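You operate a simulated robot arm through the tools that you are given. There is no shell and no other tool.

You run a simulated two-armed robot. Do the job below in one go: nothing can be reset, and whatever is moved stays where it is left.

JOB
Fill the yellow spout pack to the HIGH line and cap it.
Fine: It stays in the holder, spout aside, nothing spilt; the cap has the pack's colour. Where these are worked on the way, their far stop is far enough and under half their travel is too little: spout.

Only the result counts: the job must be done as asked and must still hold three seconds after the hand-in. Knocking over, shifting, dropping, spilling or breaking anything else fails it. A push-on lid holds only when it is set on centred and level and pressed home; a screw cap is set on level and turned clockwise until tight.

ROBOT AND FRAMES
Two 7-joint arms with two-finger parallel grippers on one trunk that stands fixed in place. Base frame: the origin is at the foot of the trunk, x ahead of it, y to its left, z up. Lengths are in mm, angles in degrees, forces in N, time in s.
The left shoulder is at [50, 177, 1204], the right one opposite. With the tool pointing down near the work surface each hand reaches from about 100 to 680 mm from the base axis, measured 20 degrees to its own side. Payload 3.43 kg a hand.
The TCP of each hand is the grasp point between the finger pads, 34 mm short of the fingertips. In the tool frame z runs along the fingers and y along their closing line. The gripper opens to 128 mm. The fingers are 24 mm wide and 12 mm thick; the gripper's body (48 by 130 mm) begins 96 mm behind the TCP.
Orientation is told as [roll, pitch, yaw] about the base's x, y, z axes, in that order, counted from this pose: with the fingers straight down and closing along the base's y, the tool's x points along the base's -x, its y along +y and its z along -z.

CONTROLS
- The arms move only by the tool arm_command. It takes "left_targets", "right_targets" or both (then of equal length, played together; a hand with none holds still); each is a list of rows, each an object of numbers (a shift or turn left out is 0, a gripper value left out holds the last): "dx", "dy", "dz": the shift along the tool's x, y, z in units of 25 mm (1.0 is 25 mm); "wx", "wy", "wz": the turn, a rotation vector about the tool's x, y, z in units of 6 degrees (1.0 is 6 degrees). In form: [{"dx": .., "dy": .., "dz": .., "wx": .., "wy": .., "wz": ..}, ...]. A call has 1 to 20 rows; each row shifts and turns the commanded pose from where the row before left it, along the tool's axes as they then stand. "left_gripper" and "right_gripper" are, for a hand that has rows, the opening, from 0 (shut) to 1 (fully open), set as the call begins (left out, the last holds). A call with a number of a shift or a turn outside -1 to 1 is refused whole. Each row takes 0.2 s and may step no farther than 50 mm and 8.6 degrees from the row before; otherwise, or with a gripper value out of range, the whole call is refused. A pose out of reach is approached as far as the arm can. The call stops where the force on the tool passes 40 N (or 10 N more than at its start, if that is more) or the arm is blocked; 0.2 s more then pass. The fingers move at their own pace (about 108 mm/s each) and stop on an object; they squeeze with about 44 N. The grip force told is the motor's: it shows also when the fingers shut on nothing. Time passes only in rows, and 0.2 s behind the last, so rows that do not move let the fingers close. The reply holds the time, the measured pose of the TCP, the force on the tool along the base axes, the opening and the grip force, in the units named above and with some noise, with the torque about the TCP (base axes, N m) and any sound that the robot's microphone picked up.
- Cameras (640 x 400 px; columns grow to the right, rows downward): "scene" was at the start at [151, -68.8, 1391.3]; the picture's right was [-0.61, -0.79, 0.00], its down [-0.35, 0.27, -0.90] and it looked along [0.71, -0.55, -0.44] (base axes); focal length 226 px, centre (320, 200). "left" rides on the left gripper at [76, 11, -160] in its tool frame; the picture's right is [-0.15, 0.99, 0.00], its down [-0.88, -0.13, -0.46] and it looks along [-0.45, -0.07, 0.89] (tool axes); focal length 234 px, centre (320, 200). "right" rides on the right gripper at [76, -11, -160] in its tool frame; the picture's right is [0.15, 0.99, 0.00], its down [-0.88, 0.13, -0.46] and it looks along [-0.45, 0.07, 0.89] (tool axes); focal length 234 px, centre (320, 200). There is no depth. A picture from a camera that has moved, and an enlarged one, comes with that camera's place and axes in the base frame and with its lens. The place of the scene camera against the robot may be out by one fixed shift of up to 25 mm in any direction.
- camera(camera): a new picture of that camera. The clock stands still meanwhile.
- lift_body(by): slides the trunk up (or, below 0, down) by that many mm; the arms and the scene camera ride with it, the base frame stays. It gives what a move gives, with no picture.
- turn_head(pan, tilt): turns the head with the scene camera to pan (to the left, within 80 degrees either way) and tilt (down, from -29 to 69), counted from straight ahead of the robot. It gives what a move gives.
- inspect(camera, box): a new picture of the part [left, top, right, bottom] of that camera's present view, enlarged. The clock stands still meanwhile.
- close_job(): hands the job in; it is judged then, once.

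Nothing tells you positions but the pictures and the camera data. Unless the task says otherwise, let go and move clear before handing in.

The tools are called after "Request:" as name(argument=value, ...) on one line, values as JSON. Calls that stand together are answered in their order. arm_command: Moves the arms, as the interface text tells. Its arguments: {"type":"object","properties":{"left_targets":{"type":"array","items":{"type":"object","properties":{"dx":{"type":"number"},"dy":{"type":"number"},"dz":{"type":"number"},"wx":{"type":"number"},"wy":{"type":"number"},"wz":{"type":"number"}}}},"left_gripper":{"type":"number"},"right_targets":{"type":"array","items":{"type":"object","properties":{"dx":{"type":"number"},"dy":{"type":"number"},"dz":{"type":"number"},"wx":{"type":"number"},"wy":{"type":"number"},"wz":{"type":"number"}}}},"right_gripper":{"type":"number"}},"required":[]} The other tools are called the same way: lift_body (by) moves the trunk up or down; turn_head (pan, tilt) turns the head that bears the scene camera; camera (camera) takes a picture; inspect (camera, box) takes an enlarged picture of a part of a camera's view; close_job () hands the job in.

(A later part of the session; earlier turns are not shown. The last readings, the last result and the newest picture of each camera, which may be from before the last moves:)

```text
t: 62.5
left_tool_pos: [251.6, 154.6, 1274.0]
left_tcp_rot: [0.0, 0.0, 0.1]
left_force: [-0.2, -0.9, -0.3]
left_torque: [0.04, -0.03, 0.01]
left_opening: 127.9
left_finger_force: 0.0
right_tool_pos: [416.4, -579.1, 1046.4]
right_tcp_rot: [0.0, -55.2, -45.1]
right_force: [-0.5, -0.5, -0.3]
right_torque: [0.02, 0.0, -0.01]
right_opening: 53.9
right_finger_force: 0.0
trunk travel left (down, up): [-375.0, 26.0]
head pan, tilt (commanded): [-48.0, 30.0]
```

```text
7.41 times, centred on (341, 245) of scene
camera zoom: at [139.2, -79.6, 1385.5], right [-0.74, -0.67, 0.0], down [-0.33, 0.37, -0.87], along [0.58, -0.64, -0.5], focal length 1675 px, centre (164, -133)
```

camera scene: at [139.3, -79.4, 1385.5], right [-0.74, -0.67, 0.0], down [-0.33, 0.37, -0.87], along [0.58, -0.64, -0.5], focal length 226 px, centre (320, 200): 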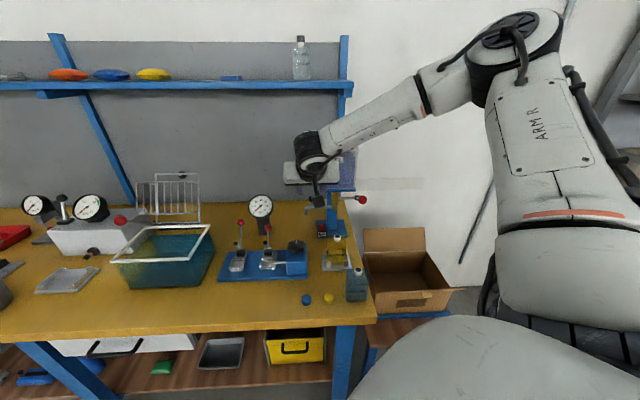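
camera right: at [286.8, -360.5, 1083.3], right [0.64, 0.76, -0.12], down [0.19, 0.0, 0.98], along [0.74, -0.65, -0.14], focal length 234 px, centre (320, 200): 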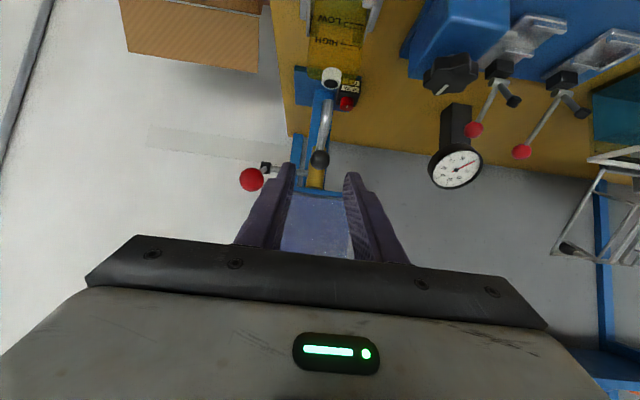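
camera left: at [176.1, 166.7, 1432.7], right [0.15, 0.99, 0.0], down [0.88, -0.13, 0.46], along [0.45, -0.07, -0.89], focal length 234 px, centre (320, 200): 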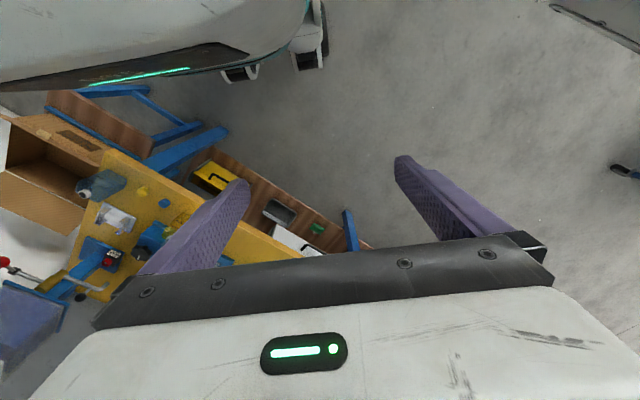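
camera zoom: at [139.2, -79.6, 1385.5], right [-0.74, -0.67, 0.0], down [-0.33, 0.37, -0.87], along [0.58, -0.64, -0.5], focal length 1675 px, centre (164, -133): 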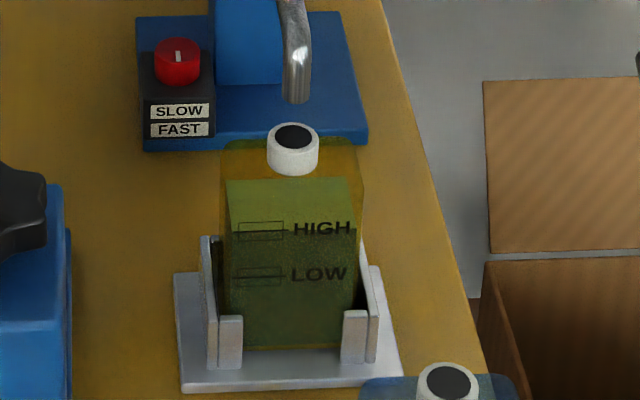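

The tap stays shut and nothing drips. I'll back the hand off and use the wrist camera for a flatter look at the fill level.

Request:
arm_command(right_targets=[{"dz": -0.9}, {"dz": -0.9}, {"dz": -0.9}, {"dz": -0.9}, {"dx": 0.761, "dy": 0.369, "dz": 0.0725}, {"dx": 0.761, "dy": 0.369, "dz": 0.0725}, {"dx": 0.761, "dy": 0.369, "dz": 0.0725}, {"dx": 0.761, "dy": 0.369, "dz": 0.0725}, {"dx": 0.761, "dy": 0.369, "dz": 0.0725}, {"dx": 0.761, "dy": 0.369, "dz": 0.0725}, {"dx": 0.761, "dy": 0.369, "dz": 0.0725}, {"dx": 0.761, "dy": 0.369, "dz": 0.0725}])

Request:
camera(camera="right")

Request:
inspect(camera="right", box=[270, 60, 390, 180])

```text
t: 65.1
left_tool_pos: [251.9, 154.1, 1274.2]
left_tcp_rot: [-0.2, 0.0, 0.1]
left_force: [0.6, -0.4, -0.9]
left_torque: [-0.04, 0.0, 0.03]
left_opening: 127.8
left_finger_force: 0.0
right_tool_pos: [383.8, -443.0, 974.2]
right_tcp_rot: [1.5, -54.0, -46.5]
right_force: [0.3, -1.1, -0.2]
right_torque: [-0.01, -0.04, -0.01]
right_opening: 53.9
right_finger_force: 0.1
right hand out of reach, approached as far as the arm can: row 5, 6, 7, 8, 11, 12
trunk travel left (down, up): [-375.0, 26.0]
head pan, tilt (commanded): [-48.0, 30.0]
```

```text
taken
camera right: at [255.0, -330.0, 1006.4], right [0.64, 0.76, -0.1], down [0.19, -0.02, 0.98], along [0.74, -0.65, -0.16], focal length 234 px, centre (320, 200)
```

right: 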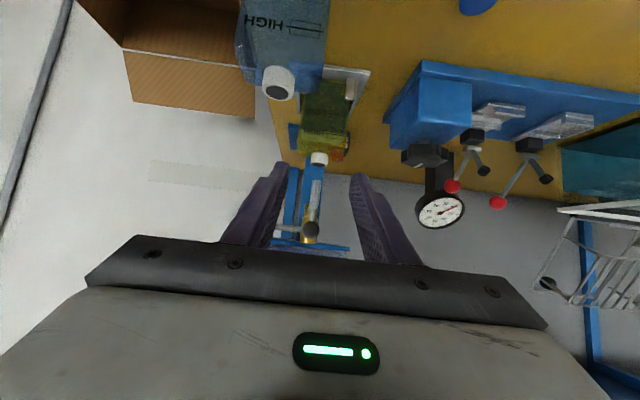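

```text
3.33 times, centred on (330, 120) of right
camera zoom: at [255.0, -330.0, 1006.4], right [0.64, 0.76, -0.1], down [0.19, -0.02, 0.98], along [0.74, -0.65, -0.16], focal length 781 px, centre (287, 467)
```

zoom: 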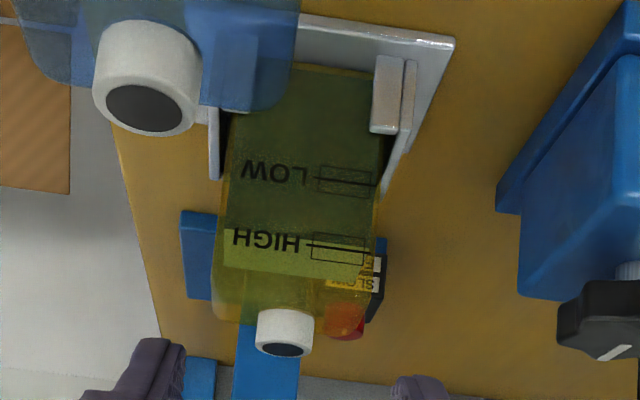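

From this flatter angle the surface seems a little below the HIGH line. I'll zoom right in on it.

Request:
inspect(camera="right", box=[305, 100, 353, 150])

Request:
inspect(camera="scene", box=[326, 236, 358, 266])

```text
8.00 times, centred on (329, 125) of right
camera zoom: at [255.0, -330.0, 1006.4], right [0.64, 0.76, -0.1], down [0.19, -0.02, 0.98], along [0.74, -0.65, -0.16], focal length 1873 px, centre (248, 800)
```

zoom: 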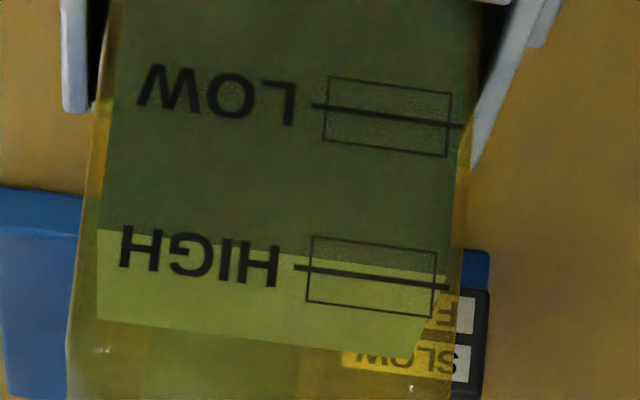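

```text
13.33 times, centred on (342, 251) of scene
camera zoom: at [139.4, -79.6, 1385.5], right [-0.74, -0.67, 0.0], down [-0.33, 0.37, -0.87], along [0.58, -0.64, -0.5], focal length 3015 px, centre (27, -480)
```

zoom: 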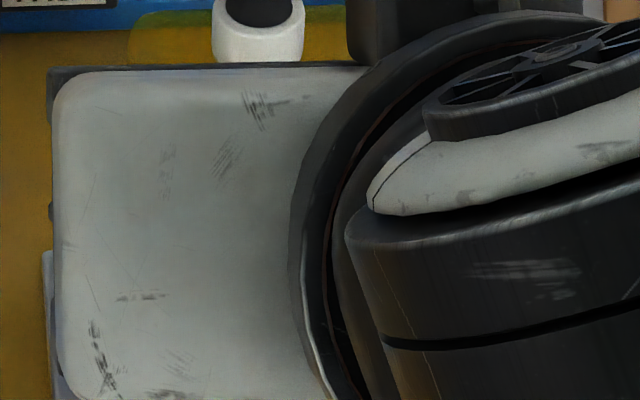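

I worked out that the gel body sits about 4 mm behind the printed face, so the true level is roughly 3–4 mm below the HIGH line. I'll give it a short top-up, first moving back toward the tap lever.

Request:
arm_command(right_targets=[{"dx": -0.906, "dy": 0.01, "dz": -0.09, "wx": 0.045, "wy": -0.167, "wz": -0.143}, {"dx": -0.906, "dy": 0.01, "dz": -0.09}, {"dx": -0.906, "dy": 0.01, "dz": -0.09}, {"dx": -0.906, "dy": 0.01, "dz": -0.09}])

Request:
inspect(camera="scene", box=[326, 236, 358, 266])

```text
t: 66.1
left_tool_pos: [252.3, 155.9, 1273.1]
left_tcp_rot: [-0.1, -0.1, 0.1]
left_force: [0.1, -0.5, -0.3]
left_torque: [0.0, -0.03, -0.04]
left_opening: 128.1
left_finger_force: 0.1
right_tool_pos: [416.5, -472.9, 1055.1]
right_tcp_rot: [-1.5, -56.0, -43.5]
right_force: [-0.6, 0.1, -0.2]
right_torque: [0.0, -0.03, -0.03]
right_opening: 53.7
right_finger_force: 0.1
trunk travel left (down, up): [-375.0, 26.0]
head pan, tilt (commanded): [-48.0, 30.0]
```

```text
13.33 times, centred on (342, 251) of scene
camera zoom: at [139.1, -79.6, 1385.5], right [-0.74, -0.67, 0.0], down [-0.33, 0.37, -0.87], along [0.58, -0.64, -0.5], focal length 3015 px, centre (27, -480)
```

zoom: 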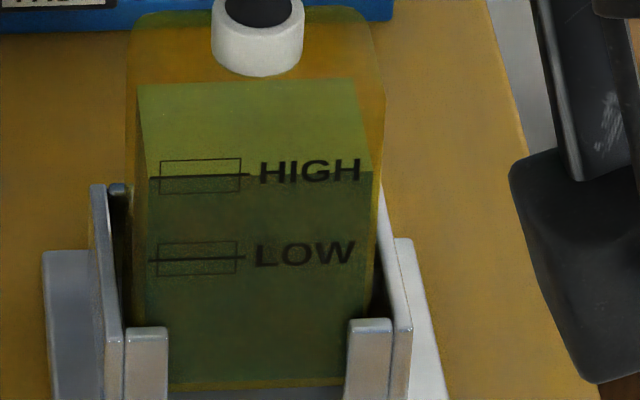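

The commanded tilt had not actually drifted, so I'll undo my correction. Then I'll move back in front of the red ball.

Request:
arm_command(right_targets=[{"wx": -0.045, "wy": 0.167, "wz": 0.143}, {"dx": -0.372, "dy": -0.748, "dz": -0.035}, {"dx": -0.372, "dy": -0.748, "dz": -0.035}, {"dx": -0.372, "dy": -0.748, "dz": -0.035}, {"dx": -0.372, "dy": -0.748, "dz": -0.035}], right_gripper=0.45)

Request:
inspect(camera="right", box=[220, 60, 420, 200])

```text
t: 67.3
left_tool_pos: [252.3, 154.8, 1274.6]
left_tcp_rot: [-0.1, 0.0, 0.2]
left_force: [0.0, 0.4, 0.1]
left_torque: [0.04, -0.03, 0.0]
left_opening: 127.8
left_finger_force: 0.0
right_tool_pos: [376.3, -539.1, 1087.1]
right_tcp_rot: [-0.1, -55.0, -45.1]
right_force: [-0.4, -0.8, 0.1]
right_torque: [-0.02, 0.03, -0.04]
right_opening: 57.5
right_finger_force: 0.1
trunk travel left (down, up): [-375.0, 26.0]
head pan, tilt (commanded): [-48.0, 30.0]
```

```text
2.86 times, centred on (320, 130) of right
camera zoom: at [246.4, -424.7, 1116.8], right [0.64, 0.76, -0.12], down [0.19, 0.0, 0.98], along [0.74, -0.65, -0.14], focal length 669 px, centre (320, 400)
```

zoom: 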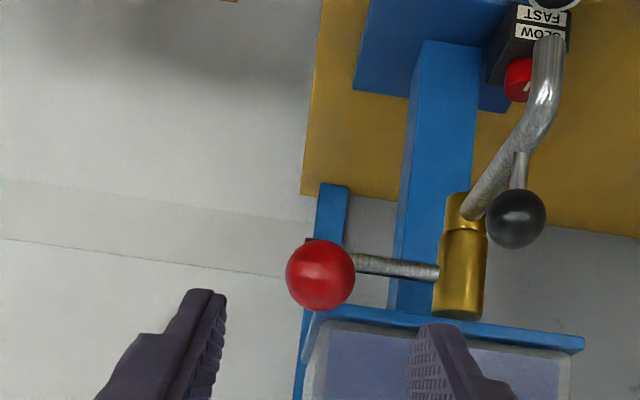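

I'm in front of the ball again. I'll advance, grip it, and do one quick open-and-close for the top-up.

Request:
arm_command(right_targets=[{"dz": 0.9}, {"dz": 0.95}, {"dz": 0.95}])

Request:
arm_command(right_targets=[{"dz": 0}, {"dz": 0}, {"dz": 0}], right_gripper=0.12)

Request:
inspect(camera="scene", box=[326, 236, 358, 266])

```text
t: 68.1
left_tool_pos: [252.3, 153.9, 1273.6]
left_tcp_rot: [0.0, 0.0, 0.2]
left_force: [-0.1, 0.5, -0.4]
left_torque: [-0.01, 0.01, 0.01]
left_opening: 128.0
left_finger_force: 0.0
right_tool_pos: [417.0, -578.0, 1046.5]
right_tcp_rot: [0.1, -55.0, -45.0]
right_force: [0.2, 0.1, -0.2]
right_torque: [0.0, -0.02, 0.02]
right_opening: 57.8
right_finger_force: 0.2
trunk travel left (down, up): [-375.0, 26.0]
head pan, tilt (commanded): [-48.0, 30.0]
```

```text
t: 68.9
left_tool_pos: [251.5, 154.6, 1274.9]
left_tcp_rot: [-0.1, 0.1, 0.1]
left_force: [-0.5, 0.1, 0.3]
left_torque: [0.01, -0.02, -0.01]
left_opening: 127.9
left_finger_force: 0.1
right_tool_pos: [416.6, -578.7, 1047.2]
right_tcp_rot: [0.0, -55.1, -45.1]
right_force: [-2.3, -1.8, 1.3]
right_torque: [-0.05, -0.02, -0.06]
right_opening: 26.8
right_finger_force: 45.4
trunk travel left (down, up): [-375.0, 26.0]
head pan, tilt (commanded): [-48.0, 30.0]
```

```text
13.33 times, centred on (342, 251) of scene
camera zoom: at [138.7, -79.6, 1385.6], right [-0.74, -0.67, 0.0], down [-0.33, 0.37, -0.87], along [0.58, -0.64, -0.5], focal length 3015 px, centre (27, -480)
```

zoom: 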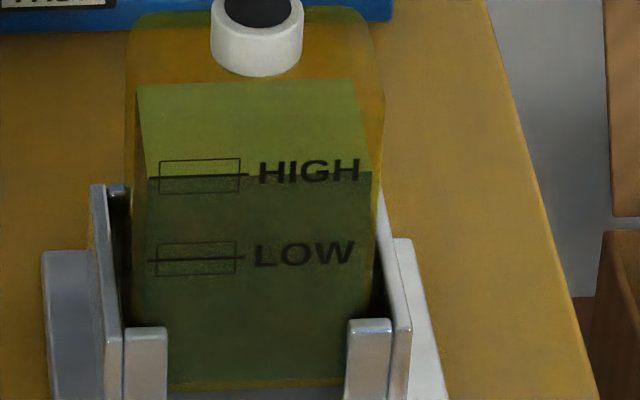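

Request:
arm_command(right_targets=[{"dx": 0.36, "dz": 0.05}, {"dx": 0.32, "dz": 0.085}, {"dx": 0.32, "dz": 0.13}, {"dx": -0.495, "dz": -0.2}, {"dx": -0.474, "dz": -0.16}, {"dx": -0.2, "dz": -0.03}])

Request:
inspect(camera="scene", box=[326, 236, 358, 266])

Request:
inspect(camera="scene", box=[320, 205, 362, 272])

```text
t: 70.3
left_tool_pos: [252.3, 154.0, 1272.3]
left_tcp_rot: [0.0, 0.0, 0.1]
left_force: [-0.2, 0.2, -0.1]
left_torque: [-0.02, -0.01, -0.01]
left_opening: 128.2
left_finger_force: 0.1
right_tool_pos: [415.7, -577.4, 1048.9]
right_tcp_rot: [0.1, -54.4, -45.2]
right_force: [-8.1, 2.0, -16.2]
right_torque: [1.14, 1.24, -0.1]
right_opening: 26.8
right_finger_force: 45.4
trunk travel left (down, up): [-375.0, 26.0]
head pan, tilt (commanded): [-48.0, 30.0]
```

```text
13.33 times, centred on (342, 251) of scene
camera zoom: at [139.5, -81.1, 1385.2], right [-0.74, -0.67, 0.0], down [-0.33, 0.37, -0.87], along [0.58, -0.64, -0.5], focal length 3015 px, centre (27, -480)
```

zoom: 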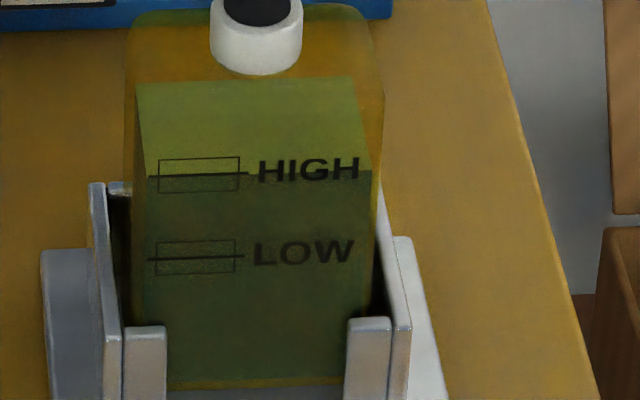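

```text
5.97 times, centred on (341, 238) of scene
camera zoom: at [139.5, -81.1, 1385.2], right [-0.74, -0.67, 0.0], down [-0.33, 0.37, -0.87], along [0.58, -0.64, -0.5], focal length 1350 px, centre (195, -30)
```

zoom: 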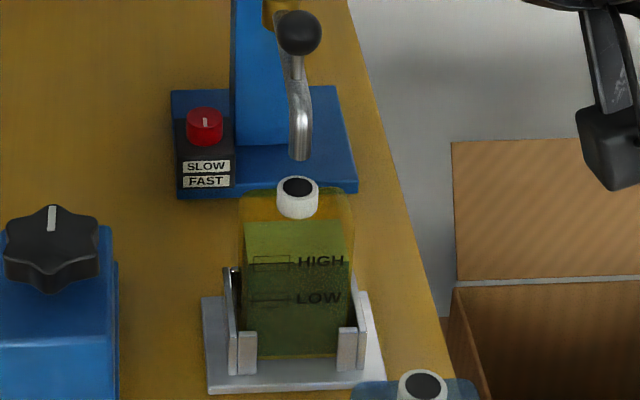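

The quick stroke added almost nothing. I'll repeat it with a 0.4 s hold at the open position.

Request:
arm_command(right_targets=[{"dx": 0.45, "dz": 0.12}, {"dx": 0.38, "dz": 0.13}, {"dx": 0.339, "dz": 0.14}, {"dx": 0}, {"dx": 0}, {"dx": -0.495, "dz": -0.2}, {"dx": -0.474, "dz": -0.16}, {"dx": -0.2, "dz": -0.03}])

Request:
inspect(camera="scene", box=[326, 236, 358, 266])

Request:
inspect(camera="scene", box=[320, 205, 362, 272])

```text
t: 72.1
left_tool_pos: [250.9, 154.1, 1274.7]
left_tcp_rot: [0.0, 0.0, 0.1]
left_force: [0.8, -0.5, 0.1]
left_torque: [-0.03, 0.0, 0.01]
left_opening: 128.1
left_finger_force: 0.0
right_tool_pos: [414.5, -579.0, 1046.7]
right_tcp_rot: [0.2, -54.2, -45.1]
right_force: [-9.0, 2.5, -15.7]
right_torque: [1.09, 1.21, -0.17]
right_opening: 26.7
right_finger_force: 44.9
trunk travel left (down, up): [-375.0, 26.0]
head pan, tilt (commanded): [-48.0, 30.0]
```

```text
13.33 times, centred on (342, 251) of scene
camera zoom: at [139.3, -81.2, 1385.2], right [-0.74, -0.67, 0.0], down [-0.33, 0.37, -0.87], along [0.58, -0.64, -0.5], focal length 3015 px, centre (27, -480)
```

zoom: 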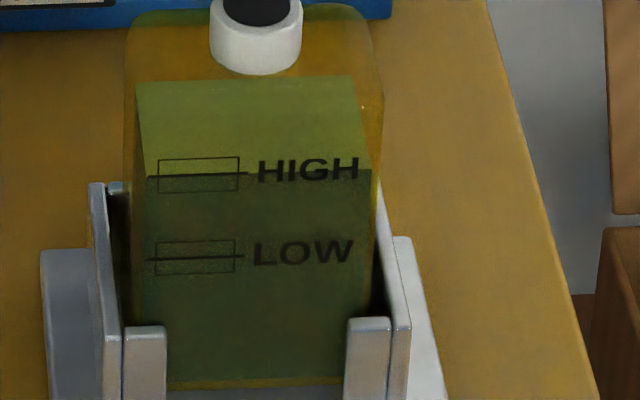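

```text
5.97 times, centred on (341, 238) of scene
camera zoom: at [139.3, -81.2, 1385.2], right [-0.74, -0.67, 0.0], down [-0.33, 0.37, -0.87], along [0.58, -0.64, -0.5], focal length 1350 px, centre (195, -30)
```

zoom: 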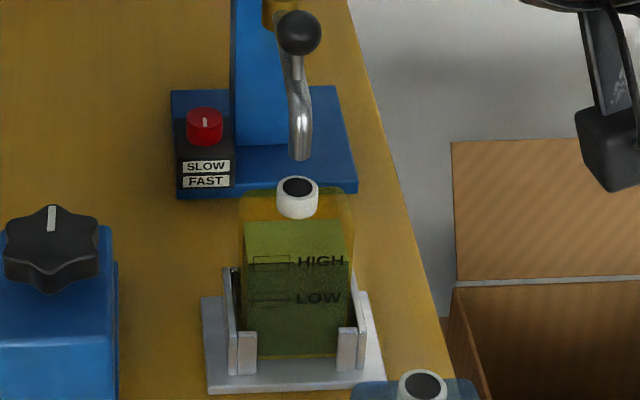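

Still no change, so the lever lags my quick strokes. I'll lower it more deliberately to just before the flow point and read its position.

Request:
arm_command(right_targets=[{"dx": 0.4, "dz": 0.12}, {"dx": 0.3, "dz": 0.1}, {"dx": 0.2, "dz": 0.05}])

Request:
inspect(camera="scene", box=[320, 205, 362, 272])

```text
t: 72.9
left_tool_pos: [250.9, 155.8, 1275.1]
left_tcp_rot: [-0.1, -0.2, 0.1]
left_force: [0.3, 0.7, 0.3]
left_torque: [0.03, 0.0, 0.0]
left_opening: 127.9
left_finger_force: 0.0
right_tool_pos: [413.6, -574.7, 1036.9]
right_tcp_rot: [0.0, -55.8, -45.1]
right_force: [0.3, -5.9, 15.1]
right_torque: [-1.17, -1.07, -0.07]
right_opening: 27.2
right_finger_force: 44.4
trunk travel left (down, up): [-375.0, 26.0]
head pan, tilt (commanded): [-48.0, 30.0]
```

```text
5.97 times, centred on (341, 238) of scene
camera zoom: at [137.6, -78.5, 1386.0], right [-0.74, -0.67, 0.0], down [-0.33, 0.37, -0.87], along [0.58, -0.64, -0.5], focal length 1350 px, centre (195, -30)
```

zoom: 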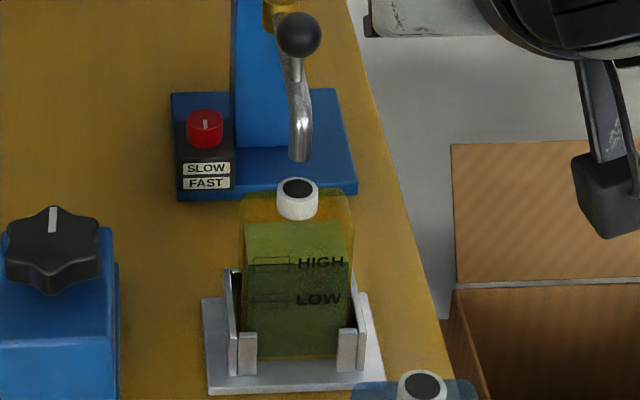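

Request:
arm_command(right_targets=[{"dx": 0.2, "dz": 0.08}])

Request:
inspect(camera="scene", box=[320, 205, 362, 272])

```text
t: 73.3
left_tool_pos: [251.3, 155.4, 1274.0]
left_tcp_rot: [-0.1, -0.2, 0.1]
left_force: [-0.3, -0.9, -0.1]
left_torque: [0.0, -0.01, -0.01]
left_opening: 128.0
left_finger_force: 0.1
right_tool_pos: [411.2, -574.0, 1026.7]
right_tcp_rot: [-0.1, -55.4, -45.1]
right_force: [1.6, -7.8, 15.8]
right_torque: [-1.19, -1.18, -0.1]
right_opening: 26.8
right_finger_force: 45.0
trunk travel left (down, up): [-375.0, 26.0]
head pan, tilt (commanded): [-48.0, 30.0]
```

```text
5.97 times, centred on (341, 238) of scene
camera zoom: at [138.0, -78.8, 1385.7], right [-0.74, -0.67, 0.0], down [-0.33, 0.37, -0.87], along [0.58, -0.64, -0.5], focal length 1350 px, centre (195, -30)
```

zoom: 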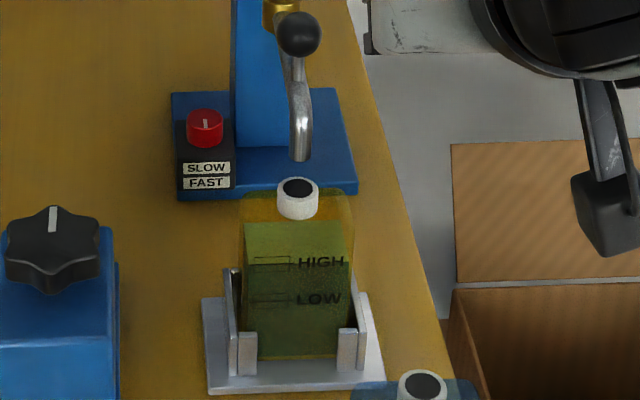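

It's at 1026.7 with no flow, so the threshold is just below that. I'll dip a little further, hold briefly and close, all in one call.

Request:
arm_command(right_targets=[{"dx": 0.12, "dz": 0.06}, {"dx": 0}, {"dx": -0.495, "dz": -0.2}, {"dx": -0.474, "dz": -0.16}, {"dx": -0.25, "dz": -0.05}])

Request:
inspect(camera="scene", box=[326, 236, 358, 266])

Request:
inspect(camera="scene", box=[320, 205, 362, 272])

```text
t: 74.5
left_tool_pos: [252.2, 152.7, 1274.5]
left_tcp_rot: [0.0, 0.1, 0.2]
left_force: [0.5, 0.2, 0.1]
left_torque: [0.01, -0.03, 0.0]
left_opening: 127.9
left_finger_force: 0.2
right_tool_pos: [415.8, -579.1, 1046.7]
right_tcp_rot: [-0.1, -54.2, -45.1]
right_force: [-8.1, 2.5, -17.2]
right_torque: [1.06, 1.2, -0.12]
right_opening: 26.7
right_finger_force: 45.5
trunk travel left (down, up): [-375.0, 26.0]
head pan, tilt (commanded): [-48.0, 30.0]
```

```text
13.33 times, centred on (342, 251) of scene
camera zoom: at [139.4, -81.3, 1385.1], right [-0.74, -0.67, 0.0], down [-0.33, 0.37, -0.87], along [0.58, -0.64, -0.5], focal length 3015 px, centre (27, -480)
```

zoom: 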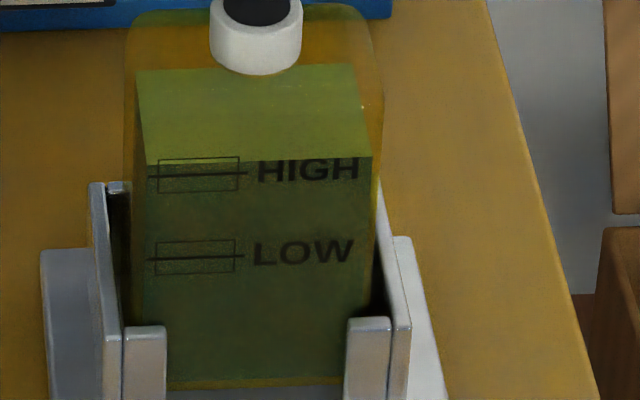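

```text
5.97 times, centred on (341, 238) of scene
camera zoom: at [139.4, -81.3, 1385.1], right [-0.74, -0.67, 0.0], down [-0.33, 0.37, -0.87], along [0.58, -0.64, -0.5], focal length 1350 px, centre (195, -30)
```

zoom: 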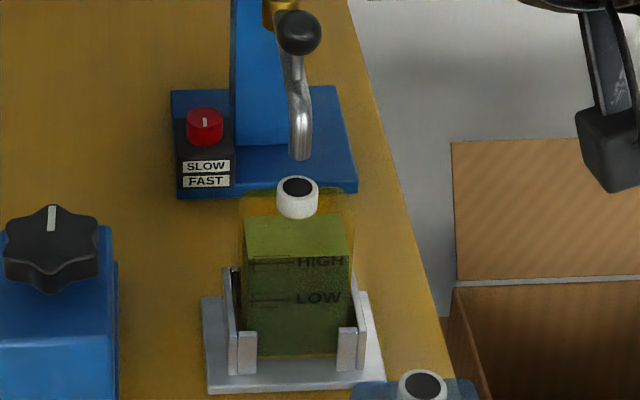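

The top-up worked: allowing for the offset, the true level is now within about 1 mm of HIGH, well inside its window. I'll relax the lever, release it and back off.

Request:
arm_command(right_targets=[{"dx": 0.3, "dz": 0.07}])

Request:
arm_command(right_targets=[{"dx": 0.06, "dz": 0.02}, {"dx": 0}])

Request:
arm_command(right_targets=[{"dx": 0}, {"dx": 0}, {"dx": 0}], right_gripper=0.42)

Request:
arm_command(right_targets=[{"dz": -0.9}, {"dz": -0.9}, {"dz": -0.9}])

Request:
inspect(camera="right", box=[220, 60, 420, 200])

Request:
inspect(camera="scene", box=[320, 205, 362, 272])

```text
t: 74.9
left_tool_pos: [252.4, 154.2, 1274.8]
left_tcp_rot: [-0.1, 0.1, 0.0]
left_force: [-0.1, 0.3, -0.7]
left_torque: [0.02, -0.02, -0.02]
left_opening: 127.9
left_finger_force: 0.0
right_tool_pos: [414.6, -576.8, 1046.2]
right_tcp_rot: [0.2, -55.2, -45.2]
right_force: [-6.2, 2.4, -6.5]
right_torque: [0.77, 0.71, -0.04]
right_opening: 27.0
right_finger_force: 44.9
trunk travel left (down, up): [-375.0, 26.0]
head pan, tilt (commanded): [-48.0, 30.0]
```

```text
t: 75.5
left_tool_pos: [251.3, 154.7, 1275.2]
left_tcp_rot: [-0.1, -0.1, 0.1]
left_force: [0.0, 0.2, -0.6]
left_torque: [0.02, 0.0, -0.01]
left_opening: 127.9
left_finger_force: 0.1
right_tool_pos: [415.6, -577.9, 1045.0]
right_tcp_rot: [0.0, -55.3, -45.1]
right_force: [-4.3, -0.7, -0.6]
right_torque: [0.18, 0.16, -0.08]
right_opening: 26.9
right_finger_force: 45.1
trunk travel left (down, up): [-375.0, 26.0]
head pan, tilt (commanded): [-48.0, 30.0]
```

```text
t: 76.3
left_tool_pos: [251.1, 154.9, 1273.2]
left_tcp_rot: [-0.2, 0.0, 0.1]
left_force: [0.5, -0.3, 0.6]
left_torque: [-0.02, 0.0, 0.0]
left_opening: 128.2
left_finger_force: 0.2
right_tool_pos: [415.0, -576.5, 1044.8]
right_tcp_rot: [0.0, -54.9, -45.1]
right_force: [-1.5, 0.3, 0.1]
right_torque: [0.01, -0.01, -0.02]
right_opening: 54.0
right_finger_force: 0.1
trunk travel left (down, up): [-375.0, 26.0]
head pan, tilt (commanded): [-48.0, 30.0]
```

```text
t: 77.1
left_tool_pos: [251.8, 156.4, 1273.7]
left_tcp_rot: [-0.2, 0.0, 0.0]
left_force: [0.0, 0.3, 0.1]
left_torque: [-0.02, -0.04, 0.0]
left_opening: 128.0
left_finger_force: 0.2
right_tool_pos: [374.9, -536.4, 1082.5]
right_tcp_rot: [0.1, -55.0, -45.3]
right_force: [-0.4, 0.1, -0.3]
right_torque: [-0.01, -0.02, 0.01]
right_opening: 53.9
right_finger_force: 0.0
trunk travel left (down, up): [-375.0, 26.0]
head pan, tilt (commanded): [-48.0, 30.0]
```

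```text
2.86 times, centred on (320, 130) of right
camera zoom: at [244.8, -422.7, 1112.5], right [0.64, 0.76, -0.12], down [0.18, 0.0, 0.98], along [0.74, -0.65, -0.14], focal length 669 px, centre (320, 400)
```

zoom: 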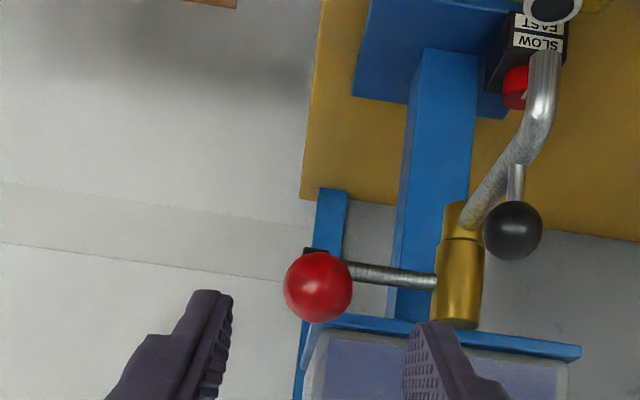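

```text
5.97 times, centred on (341, 238) of scene
camera zoom: at [138.8, -79.1, 1385.6], right [-0.74, -0.67, 0.0], down [-0.33, 0.37, -0.87], along [0.58, -0.64, -0.5], focal length 1350 px, centre (195, -30)
```

zoom: 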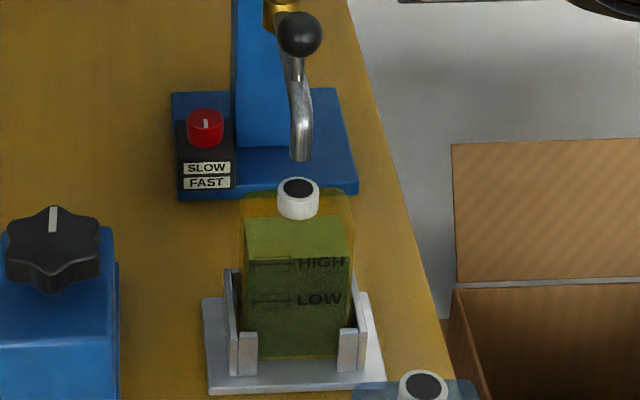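

The tap is shut, nothing drips, and the level holds. Now I'll swing the spout aside again, moving in front of its black knob.

Request:
arm_command(right_targets=[{"dx": 0.324, "dy": 0.742, "dz": 0.093}, {"dx": 0.324, "dy": 0.742, "dz": 0.093}, {"dx": 0.324, "dy": 0.742, "dz": 0.093}, {"dx": 0.324, "dy": 0.742, "dz": 0.093}], right_gripper=0.4)

Request:
inspect(camera="right", box=[220, 60, 420, 200])

```text
t: 78.1
left_tool_pos: [252.3, 153.6, 1273.2]
left_tcp_rot: [-0.1, 0.0, 0.1]
left_force: [0.2, 1.0, -0.8]
left_torque: [0.02, -0.01, -0.01]
left_opening: 128.0
left_finger_force: 0.1
right_tool_pos: [418.9, -478.0, 1050.6]
right_tcp_rot: [0.0, -55.0, -45.0]
right_force: [0.0, 0.2, 0.6]
right_torque: [0.01, 0.04, -0.01]
right_opening: 51.2
right_finger_force: 0.0
trunk travel left (down, up): [-375.0, 26.0]
head pan, tilt (commanded): [-48.0, 30.0]
```

```text
2.86 times, centred on (320, 130) of right
camera zoom: at [290.5, -364.0, 1079.9], right [0.64, 0.76, -0.12], down [0.19, 0.0, 0.98], along [0.74, -0.65, -0.14], focal length 669 px, centre (320, 400)
```

zoom: 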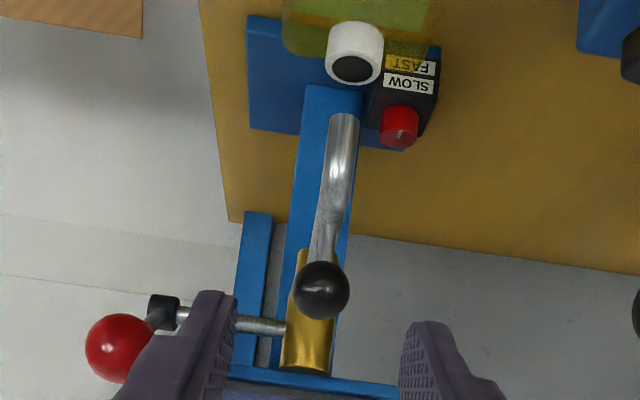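

The knob is lined up. I'll advance about 71 mm with a tiny correction and grip it.

Request:
arm_command(right_targets=[{"dx": -0.033, "dy": 0.02, "dz": 0.947}, {"dx": -0.033, "dy": 0.02, "dz": 0.947}, {"dx": -0.033, "dy": 0.02, "dz": 0.947}])

Request:
inspect(camera="right", box=[220, 100, 400, 230])

```text
t: 78.9
left_tool_pos: [252.8, 155.4, 1274.7]
left_tcp_rot: [0.0, 0.1, 0.1]
left_force: [0.0, -0.2, -0.7]
left_torque: [-0.01, 0.02, -0.01]
left_opening: 128.0
left_finger_force: 0.1
right_tool_pos: [464.1, -518.3, 1011.5]
right_tcp_rot: [0.0, -55.0, -45.1]
right_force: [-0.7, 0.5, 0.0]
right_torque: [0.0, 0.02, 0.0]
right_opening: 51.3
right_finger_force: 0.0
trunk travel left (down, up): [-375.0, 26.0]
head pan, tilt (commanded): [-48.0, 30.0]
```

```text
3.08 times, centred on (310, 165) of right
camera zoom: at [334.6, -404.5, 1041.1], right [0.64, 0.76, -0.12], down [0.19, 0.0, 0.98], along [0.74, -0.65, -0.14], focal length 720 px, centre (351, 308)
```

zoom: 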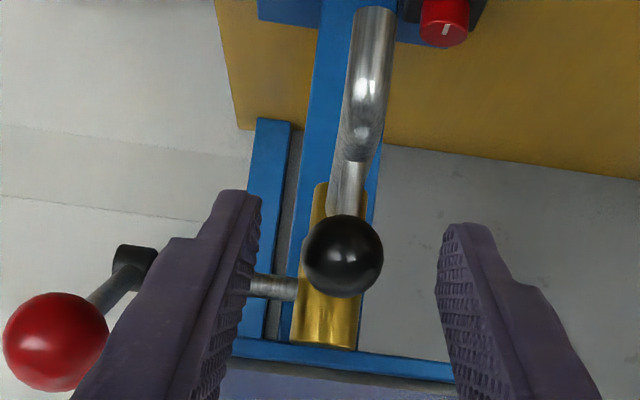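

Request:
arm_command(right_targets=[{"dz": 0}, {"dz": 0}, {"dz": 0}], right_gripper=0.08)

Request:
arm_command(right_targets=[{"dx": -0.015, "dy": 0.408, "dz": 0.022}, {"dx": -0.046, "dy": 0.4, "dz": 0.066}])

Request:
inspect(camera="right", box=[220, 100, 400, 230])

```text
t: 79.7
left_tool_pos: [252.0, 154.9, 1274.3]
left_tcp_rot: [-0.1, 0.0, 0.1]
left_force: [0.1, -0.1, -0.5]
left_torque: [0.02, 0.01, -0.03]
left_opening: 127.9
left_finger_force: 0.2
right_tool_pos: [463.7, -518.7, 1012.1]
right_tcp_rot: [0.0, -55.0, -45.0]
right_force: [-0.2, -0.1, -0.7]
right_torque: [-0.04, 0.0, 0.02]
right_opening: 22.8
right_finger_force: 45.0
trunk travel left (down, up): [-375.0, 26.0]
head pan, tilt (commanded): [-48.0, 30.0]
```

```text
t: 80.3
left_tool_pos: [252.1, 153.6, 1273.8]
left_tcp_rot: [0.0, 0.0, 0.0]
left_force: [0.2, -0.5, 0.4]
left_torque: [0.0, -0.01, 0.01]
left_opening: 128.0
left_finger_force: 0.0
right_tool_pos: [479.2, -505.7, 1012.3]
right_tcp_rot: [0.0, -55.0, -45.3]
right_force: [-4.3, -2.5, -0.8]
right_torque: [-0.33, 0.07, -0.48]
right_opening: 22.9
right_finger_force: 44.8
trunk travel left (down, up): [-375.0, 26.0]
head pan, tilt (commanded): [-48.0, 30.0]
```

```text
3.08 times, centred on (310, 165) of right
camera zoom: at [349.9, -392.0, 1041.5], right [0.64, 0.76, -0.12], down [0.19, 0.0, 0.98], along [0.74, -0.65, -0.14], focal length 720 px, centre (351, 308)
```

zoom: 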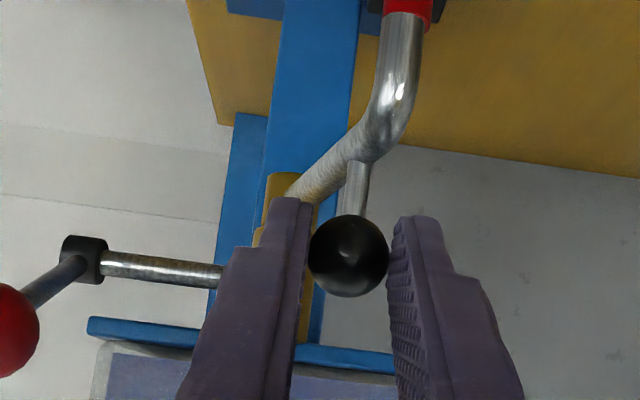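

The spout swings back smoothly with small forces. I'll continue along the reverse arc.

Request:
arm_command(right_targets=[{"dx": -0.076, "dy": 0.384, "dz": 0.108}, {"dx": -0.103, "dy": 0.368, "dz": 0.147}])

Request:
arm_command(right_targets=[{"dx": -0.131, "dy": 0.34, "dz": 0.187}, {"dx": -0.154, "dy": 0.308, "dz": 0.22}])

Request:
inspect(camera="right", box=[220, 100, 400, 230])

```text
t: 80.9
left_tool_pos: [251.7, 154.1, 1274.9]
left_tcp_rot: [-0.1, 0.0, 0.1]
left_force: [0.1, -0.4, 0.3]
left_torque: [0.01, 0.01, -0.03]
left_opening: 128.3
left_finger_force: 0.0
right_tool_pos: [498.7, -496.8, 1012.6]
right_tcp_rot: [0.1, -54.9, -45.3]
right_force: [-3.7, -3.9, -1.4]
right_torque: [-0.14, 0.1, -0.52]
right_opening: 23.0
right_finger_force: 45.4
trunk travel left (down, up): [-375.0, 26.0]
head pan, tilt (commanded): [-48.0, 30.0]
```

```text
t: 81.5
left_tool_pos: [251.8, 154.1, 1274.4]
left_tcp_rot: [0.0, 0.0, 0.1]
left_force: [0.4, 0.1, 0.6]
left_torque: [0.04, 0.03, 0.03]
left_opening: 128.0
left_finger_force: 0.1
right_tool_pos: [517.9, -494.8, 1012.2]
right_tcp_rot: [0.1, -55.0, -45.2]
right_force: [-5.8, -3.1, -0.9]
right_torque: [-0.06, 0.17, -0.55]
right_opening: 22.7
right_finger_force: 45.5
trunk travel left (down, up): [-375.0, 26.0]
head pan, tilt (commanded): [-48.0, 30.0]
```

```text
3.08 times, centred on (310, 165) of right
camera zoom: at [388.7, -381.4, 1041.6], right [0.64, 0.76, -0.12], down [0.18, 0.0, 0.98], along [0.74, -0.65, -0.14], focal length 720 px, centre (351, 308)
```

zoom: 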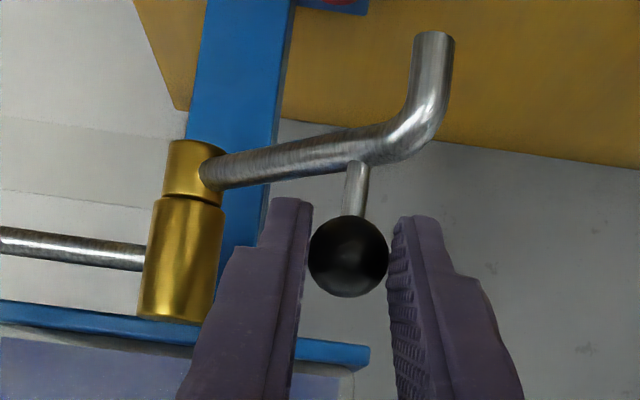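

Request:
arm_command(right_targets=[{"dx": -0.177, "dy": 0.268, "dz": 0.252}, {"dx": -0.195, "dy": 0.228, "dz": 0.279}])

Request:
arm_command(right_targets=[{"dx": -0.211, "dy": 0.18, "dz": 0.301}, {"dx": -0.22, "dy": 0.132, "dz": 0.315}])

Request:
inspect(camera="right", box=[220, 100, 400, 230])

```text
t: 82.1
left_tool_pos: [251.6, 155.7, 1275.6]
left_tcp_rot: [0.1, -0.1, 0.2]
left_force: [-0.7, 0.2, -0.5]
left_torque: [0.05, 0.02, -0.01]
left_opening: 128.1
left_finger_force: 0.0
right_tool_pos: [538.9, -499.6, 1012.3]
right_tcp_rot: [0.0, -55.0, -45.1]
right_force: [-6.7, -3.2, -0.5]
right_torque: [-0.15, 0.09, -0.57]
right_opening: 22.8
right_finger_force: 45.5
trunk travel left (down, up): [-375.0, 26.0]
head pan, tilt (commanded): [-48.0, 30.0]
```

```text
t: 82.7
left_tool_pos: [250.8, 156.1, 1274.5]
left_tcp_rot: [0.1, -0.1, 0.1]
left_force: [0.3, -0.7, 0.0]
left_torque: [-0.04, -0.04, 0.01]
left_opening: 127.8
left_finger_force: 0.1
right_tool_pos: [557.1, -507.4, 1012.4]
right_tcp_rot: [0.1, -55.1, -45.2]
right_force: [-9.0, -4.6, 0.3]
right_torque: [0.0, 0.1, -0.65]
right_opening: 22.9
right_finger_force: 45.5
trunk travel left (down, up): [-375.0, 26.0]
head pan, tilt (commanded): [-48.0, 30.0]
```

```text
3.08 times, centred on (310, 165) of right
camera zoom: at [427.4, -392.4, 1041.4], right [0.64, 0.76, -0.12], down [0.18, 0.0, 0.98], along [0.74, -0.65, -0.14], focal length 720 px, centre (351, 308)
```

zoom: 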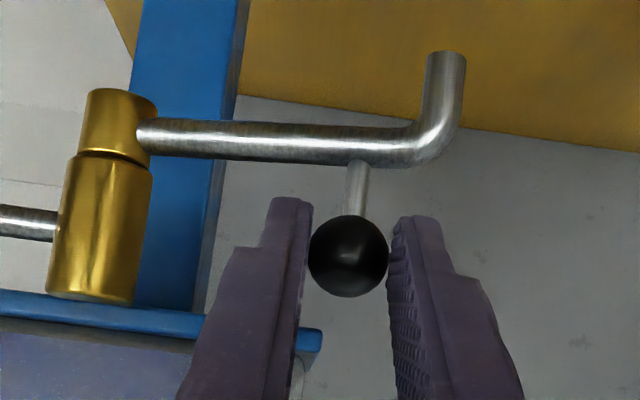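

About 75° back now. I'll carry on to the far stop, watching for the force rise.

Request:
arm_command(right_targets=[{"dx": -0.229, "dy": 0.06, "dz": 0.328}, {"dx": -0.229, "dy": 0.02, "dz": 0.328}])

Request:
arm_command(right_targets=[{"dx": -0.069, "dy": 0, "dz": 0.098}])

Request:
inspect(camera="right", box=[220, 100, 400, 230])

```text
t: 83.3
left_tool_pos: [250.5, 154.9, 1273.7]
left_tcp_rot: [0.0, -0.1, 0.1]
left_force: [-0.6, -0.1, 0.9]
left_torque: [0.0, -0.02, -0.01]
left_opening: 127.8
left_finger_force: 0.0
right_tool_pos: [571.9, -519.9, 1012.4]
right_tcp_rot: [0.0, -55.0, -45.2]
right_force: [-7.0, -3.7, -1.2]
right_torque: [0.0, 0.1, -0.55]
right_opening: 22.9
right_finger_force: 45.6
trunk travel left (down, up): [-375.0, 26.0]
head pan, tilt (commanded): [-48.0, 30.0]
```

```text
t: 83.7
left_tool_pos: [250.7, 153.9, 1274.1]
left_tcp_rot: [-0.1, 0.0, 0.1]
left_force: [0.5, 0.5, 1.4]
left_torque: [0.0, 0.0, 0.01]
left_opening: 127.9
left_finger_force: 0.0
right_tool_pos: [574.1, -521.5, 1012.5]
right_tcp_rot: [0.1, -55.1, -45.0]
right_force: [-11.9, 1.0, -0.8]
right_torque: [-0.22, -0.09, -0.38]
right_opening: 22.8
right_finger_force: 45.5
trunk travel left (down, up): [-375.0, 26.0]
head pan, tilt (commanded): [-48.0, 30.0]
```

```text
3.08 times, centred on (310, 165) of right
camera zoom: at [444.5, -406.8, 1041.6], right [0.64, 0.76, -0.12], down [0.19, 0.0, 0.98], along [0.75, -0.65, -0.14], focal length 720 px, centre (351, 308)
```

zoom: 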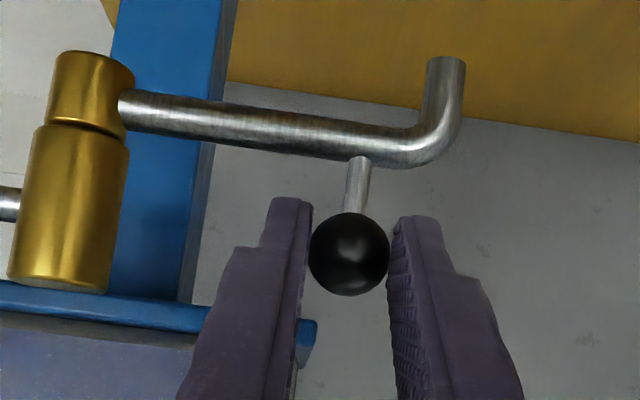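

Request:
arm_command(right_targets=[{"dx": -0.046, "dy": 0, "dz": 0.066}])

Request:
arm_command(right_targets=[{"dx": -0.046, "dy": 0, "dz": 0.066}])

Request:
inspect(camera="right", box=[220, 100, 400, 230])

```text
t: 84.1
left_tool_pos: [249.7, 156.9, 1274.9]
left_tcp_rot: [-0.1, -0.1, 0.0]
left_force: [-0.7, 0.4, -0.4]
left_torque: [0.05, -0.01, 0.01]
left_opening: 128.0
left_finger_force: 0.0
right_tool_pos: [574.0, -521.3, 1011.9]
right_tcp_rot: [0.1, -54.9, -45.1]
right_force: [-19.0, 7.8, -0.8]
right_torque: [-0.3, -0.02, -0.33]
right_opening: 22.8
right_finger_force: 45.0
trunk travel left (down, up): [-375.0, 26.0]
head pan, tilt (commanded): [-48.0, 30.0]
```

```text
t: 84.5
left_tool_pos: [249.4, 157.7, 1274.8]
left_tcp_rot: [-0.3, -0.3, 0.1]
left_force: [0.0, 1.3, 0.0]
left_torque: [-0.01, 0.01, 0.03]
left_opening: 127.8
left_finger_force: 0.0
right_tool_pos: [574.9, -520.5, 1010.9]
right_tcp_rot: [0.2, -54.8, -45.2]
right_force: [-27.9, 15.0, 1.0]
right_torque: [-0.06, 0.19, -0.34]
right_opening: 22.8
right_finger_force: 44.7
trunk travel left (down, up): [-375.0, 26.0]
head pan, tilt (commanded): [-48.0, 30.0]
```

```text
3.08 times, centred on (310, 165) of right
camera zoom: at [445.0, -407.3, 1042.1], right [0.64, 0.76, -0.12], down [0.19, 0.0, 0.98], along [0.75, -0.65, -0.14], focal length 720 px, centre (351, 308)
```

zoom: 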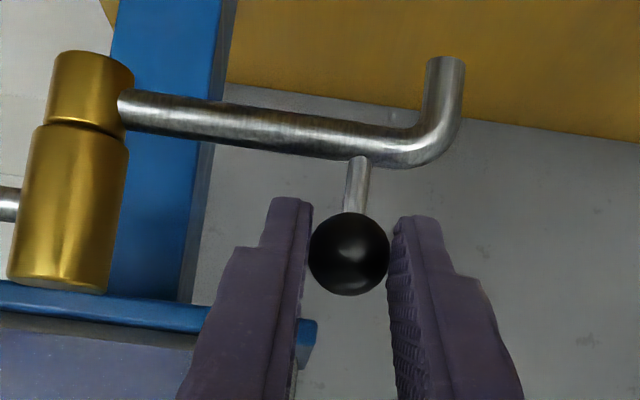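

The spout is hard against its aside stop again (30 N with no movement). I'll unload, open and back out.

Request:
arm_command(right_targets=[{"dx": 0.12, "dz": -0.17}])

Request:
arm_command(right_targets=[{"dx": 0}, {"dx": 0}, {"dx": 0}], right_gripper=0.4)

Request:
arm_command(right_targets=[{"dz": -0.8}, {"dz": -0.8}, {"dz": -0.8}, {"dz": -0.8}])

Request:
inspect(camera="right", box=[220, 60, 400, 200])

Request:
inspect(camera="scene", box=[290, 170, 390, 310])

```text
t: 84.9
left_tool_pos: [250.5, 154.9, 1274.7]
left_tcp_rot: [0.0, 0.0, 0.1]
left_force: [0.0, -0.3, -0.8]
left_torque: [0.01, -0.01, 0.01]
left_opening: 127.8
left_finger_force: 0.1
right_tool_pos: [574.0, -521.1, 1012.6]
right_tcp_rot: [0.1, -55.1, -45.2]
right_force: [-9.4, 2.5, -1.8]
right_torque: [0.9, 0.88, -0.02]
right_opening: 23.0
right_finger_force: 44.4
trunk travel left (down, up): [-375.0, 26.0]
head pan, tilt (commanded): [-48.0, 30.0]
```

```text
t: 85.7
left_tool_pos: [252.1, 155.8, 1274.0]
left_tcp_rot: [-0.2, 0.0, 0.1]
left_force: [0.7, -0.6, 0.0]
left_torque: [-0.01, -0.02, -0.04]
left_opening: 128.0
left_finger_force: 0.1
right_tool_pos: [573.8, -521.4, 1011.4]
right_tcp_rot: [0.0, -55.1, -45.1]
right_force: [0.7, -0.3, 0.2]
right_torque: [0.03, 0.05, -0.03]
right_opening: 51.2
right_finger_force: 0.0
trunk travel left (down, up): [-375.0, 26.0]
head pan, tilt (commanded): [-48.0, 30.0]
```

```text
t: 86.7
left_tool_pos: [251.5, 156.1, 1273.4]
left_tcp_rot: [0.0, 0.0, 0.0]
left_force: [0.0, 0.3, 0.5]
left_torque: [-0.02, 0.0, 0.0]
left_opening: 127.8
left_finger_force: 0.0
right_tool_pos: [528.5, -473.9, 1057.4]
right_tcp_rot: [0.0, -55.0, -45.0]
right_force: [-1.3, -0.2, 0.7]
right_torque: [0.01, -0.03, 0.02]
right_opening: 51.1
right_finger_force: 0.0
trunk travel left (down, up): [-375.0, 26.0]
head pan, tilt (commanded): [-48.0, 30.0]
```

```text
2.86 times, centred on (310, 130) of right
camera zoom: at [398.2, -359.6, 1086.6], right [0.64, 0.76, -0.12], down [0.19, 0.0, 0.98], along [0.74, -0.65, -0.14], focal length 669 px, centre (349, 400)
```

zoom: 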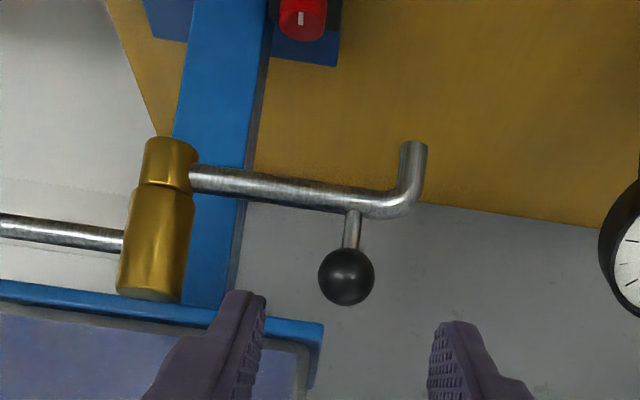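

```text
2.86 times, centred on (340, 240) of scene
camera zoom: at [138.9, -79.4, 1385.5], right [-0.74, -0.67, 0.0], down [-0.33, 0.37, -0.87], along [0.58, -0.64, -0.5], focal length 646 px, centre (263, 86)
```

zoom: 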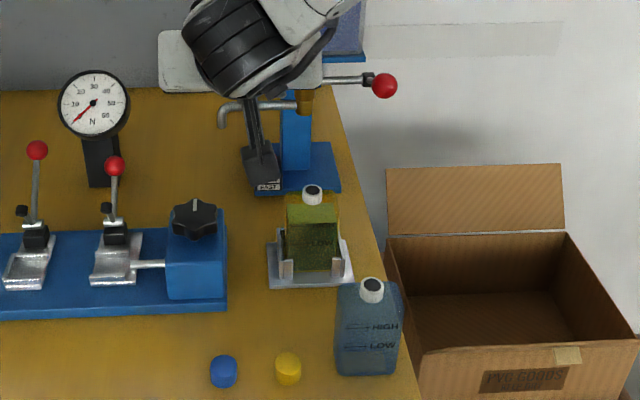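

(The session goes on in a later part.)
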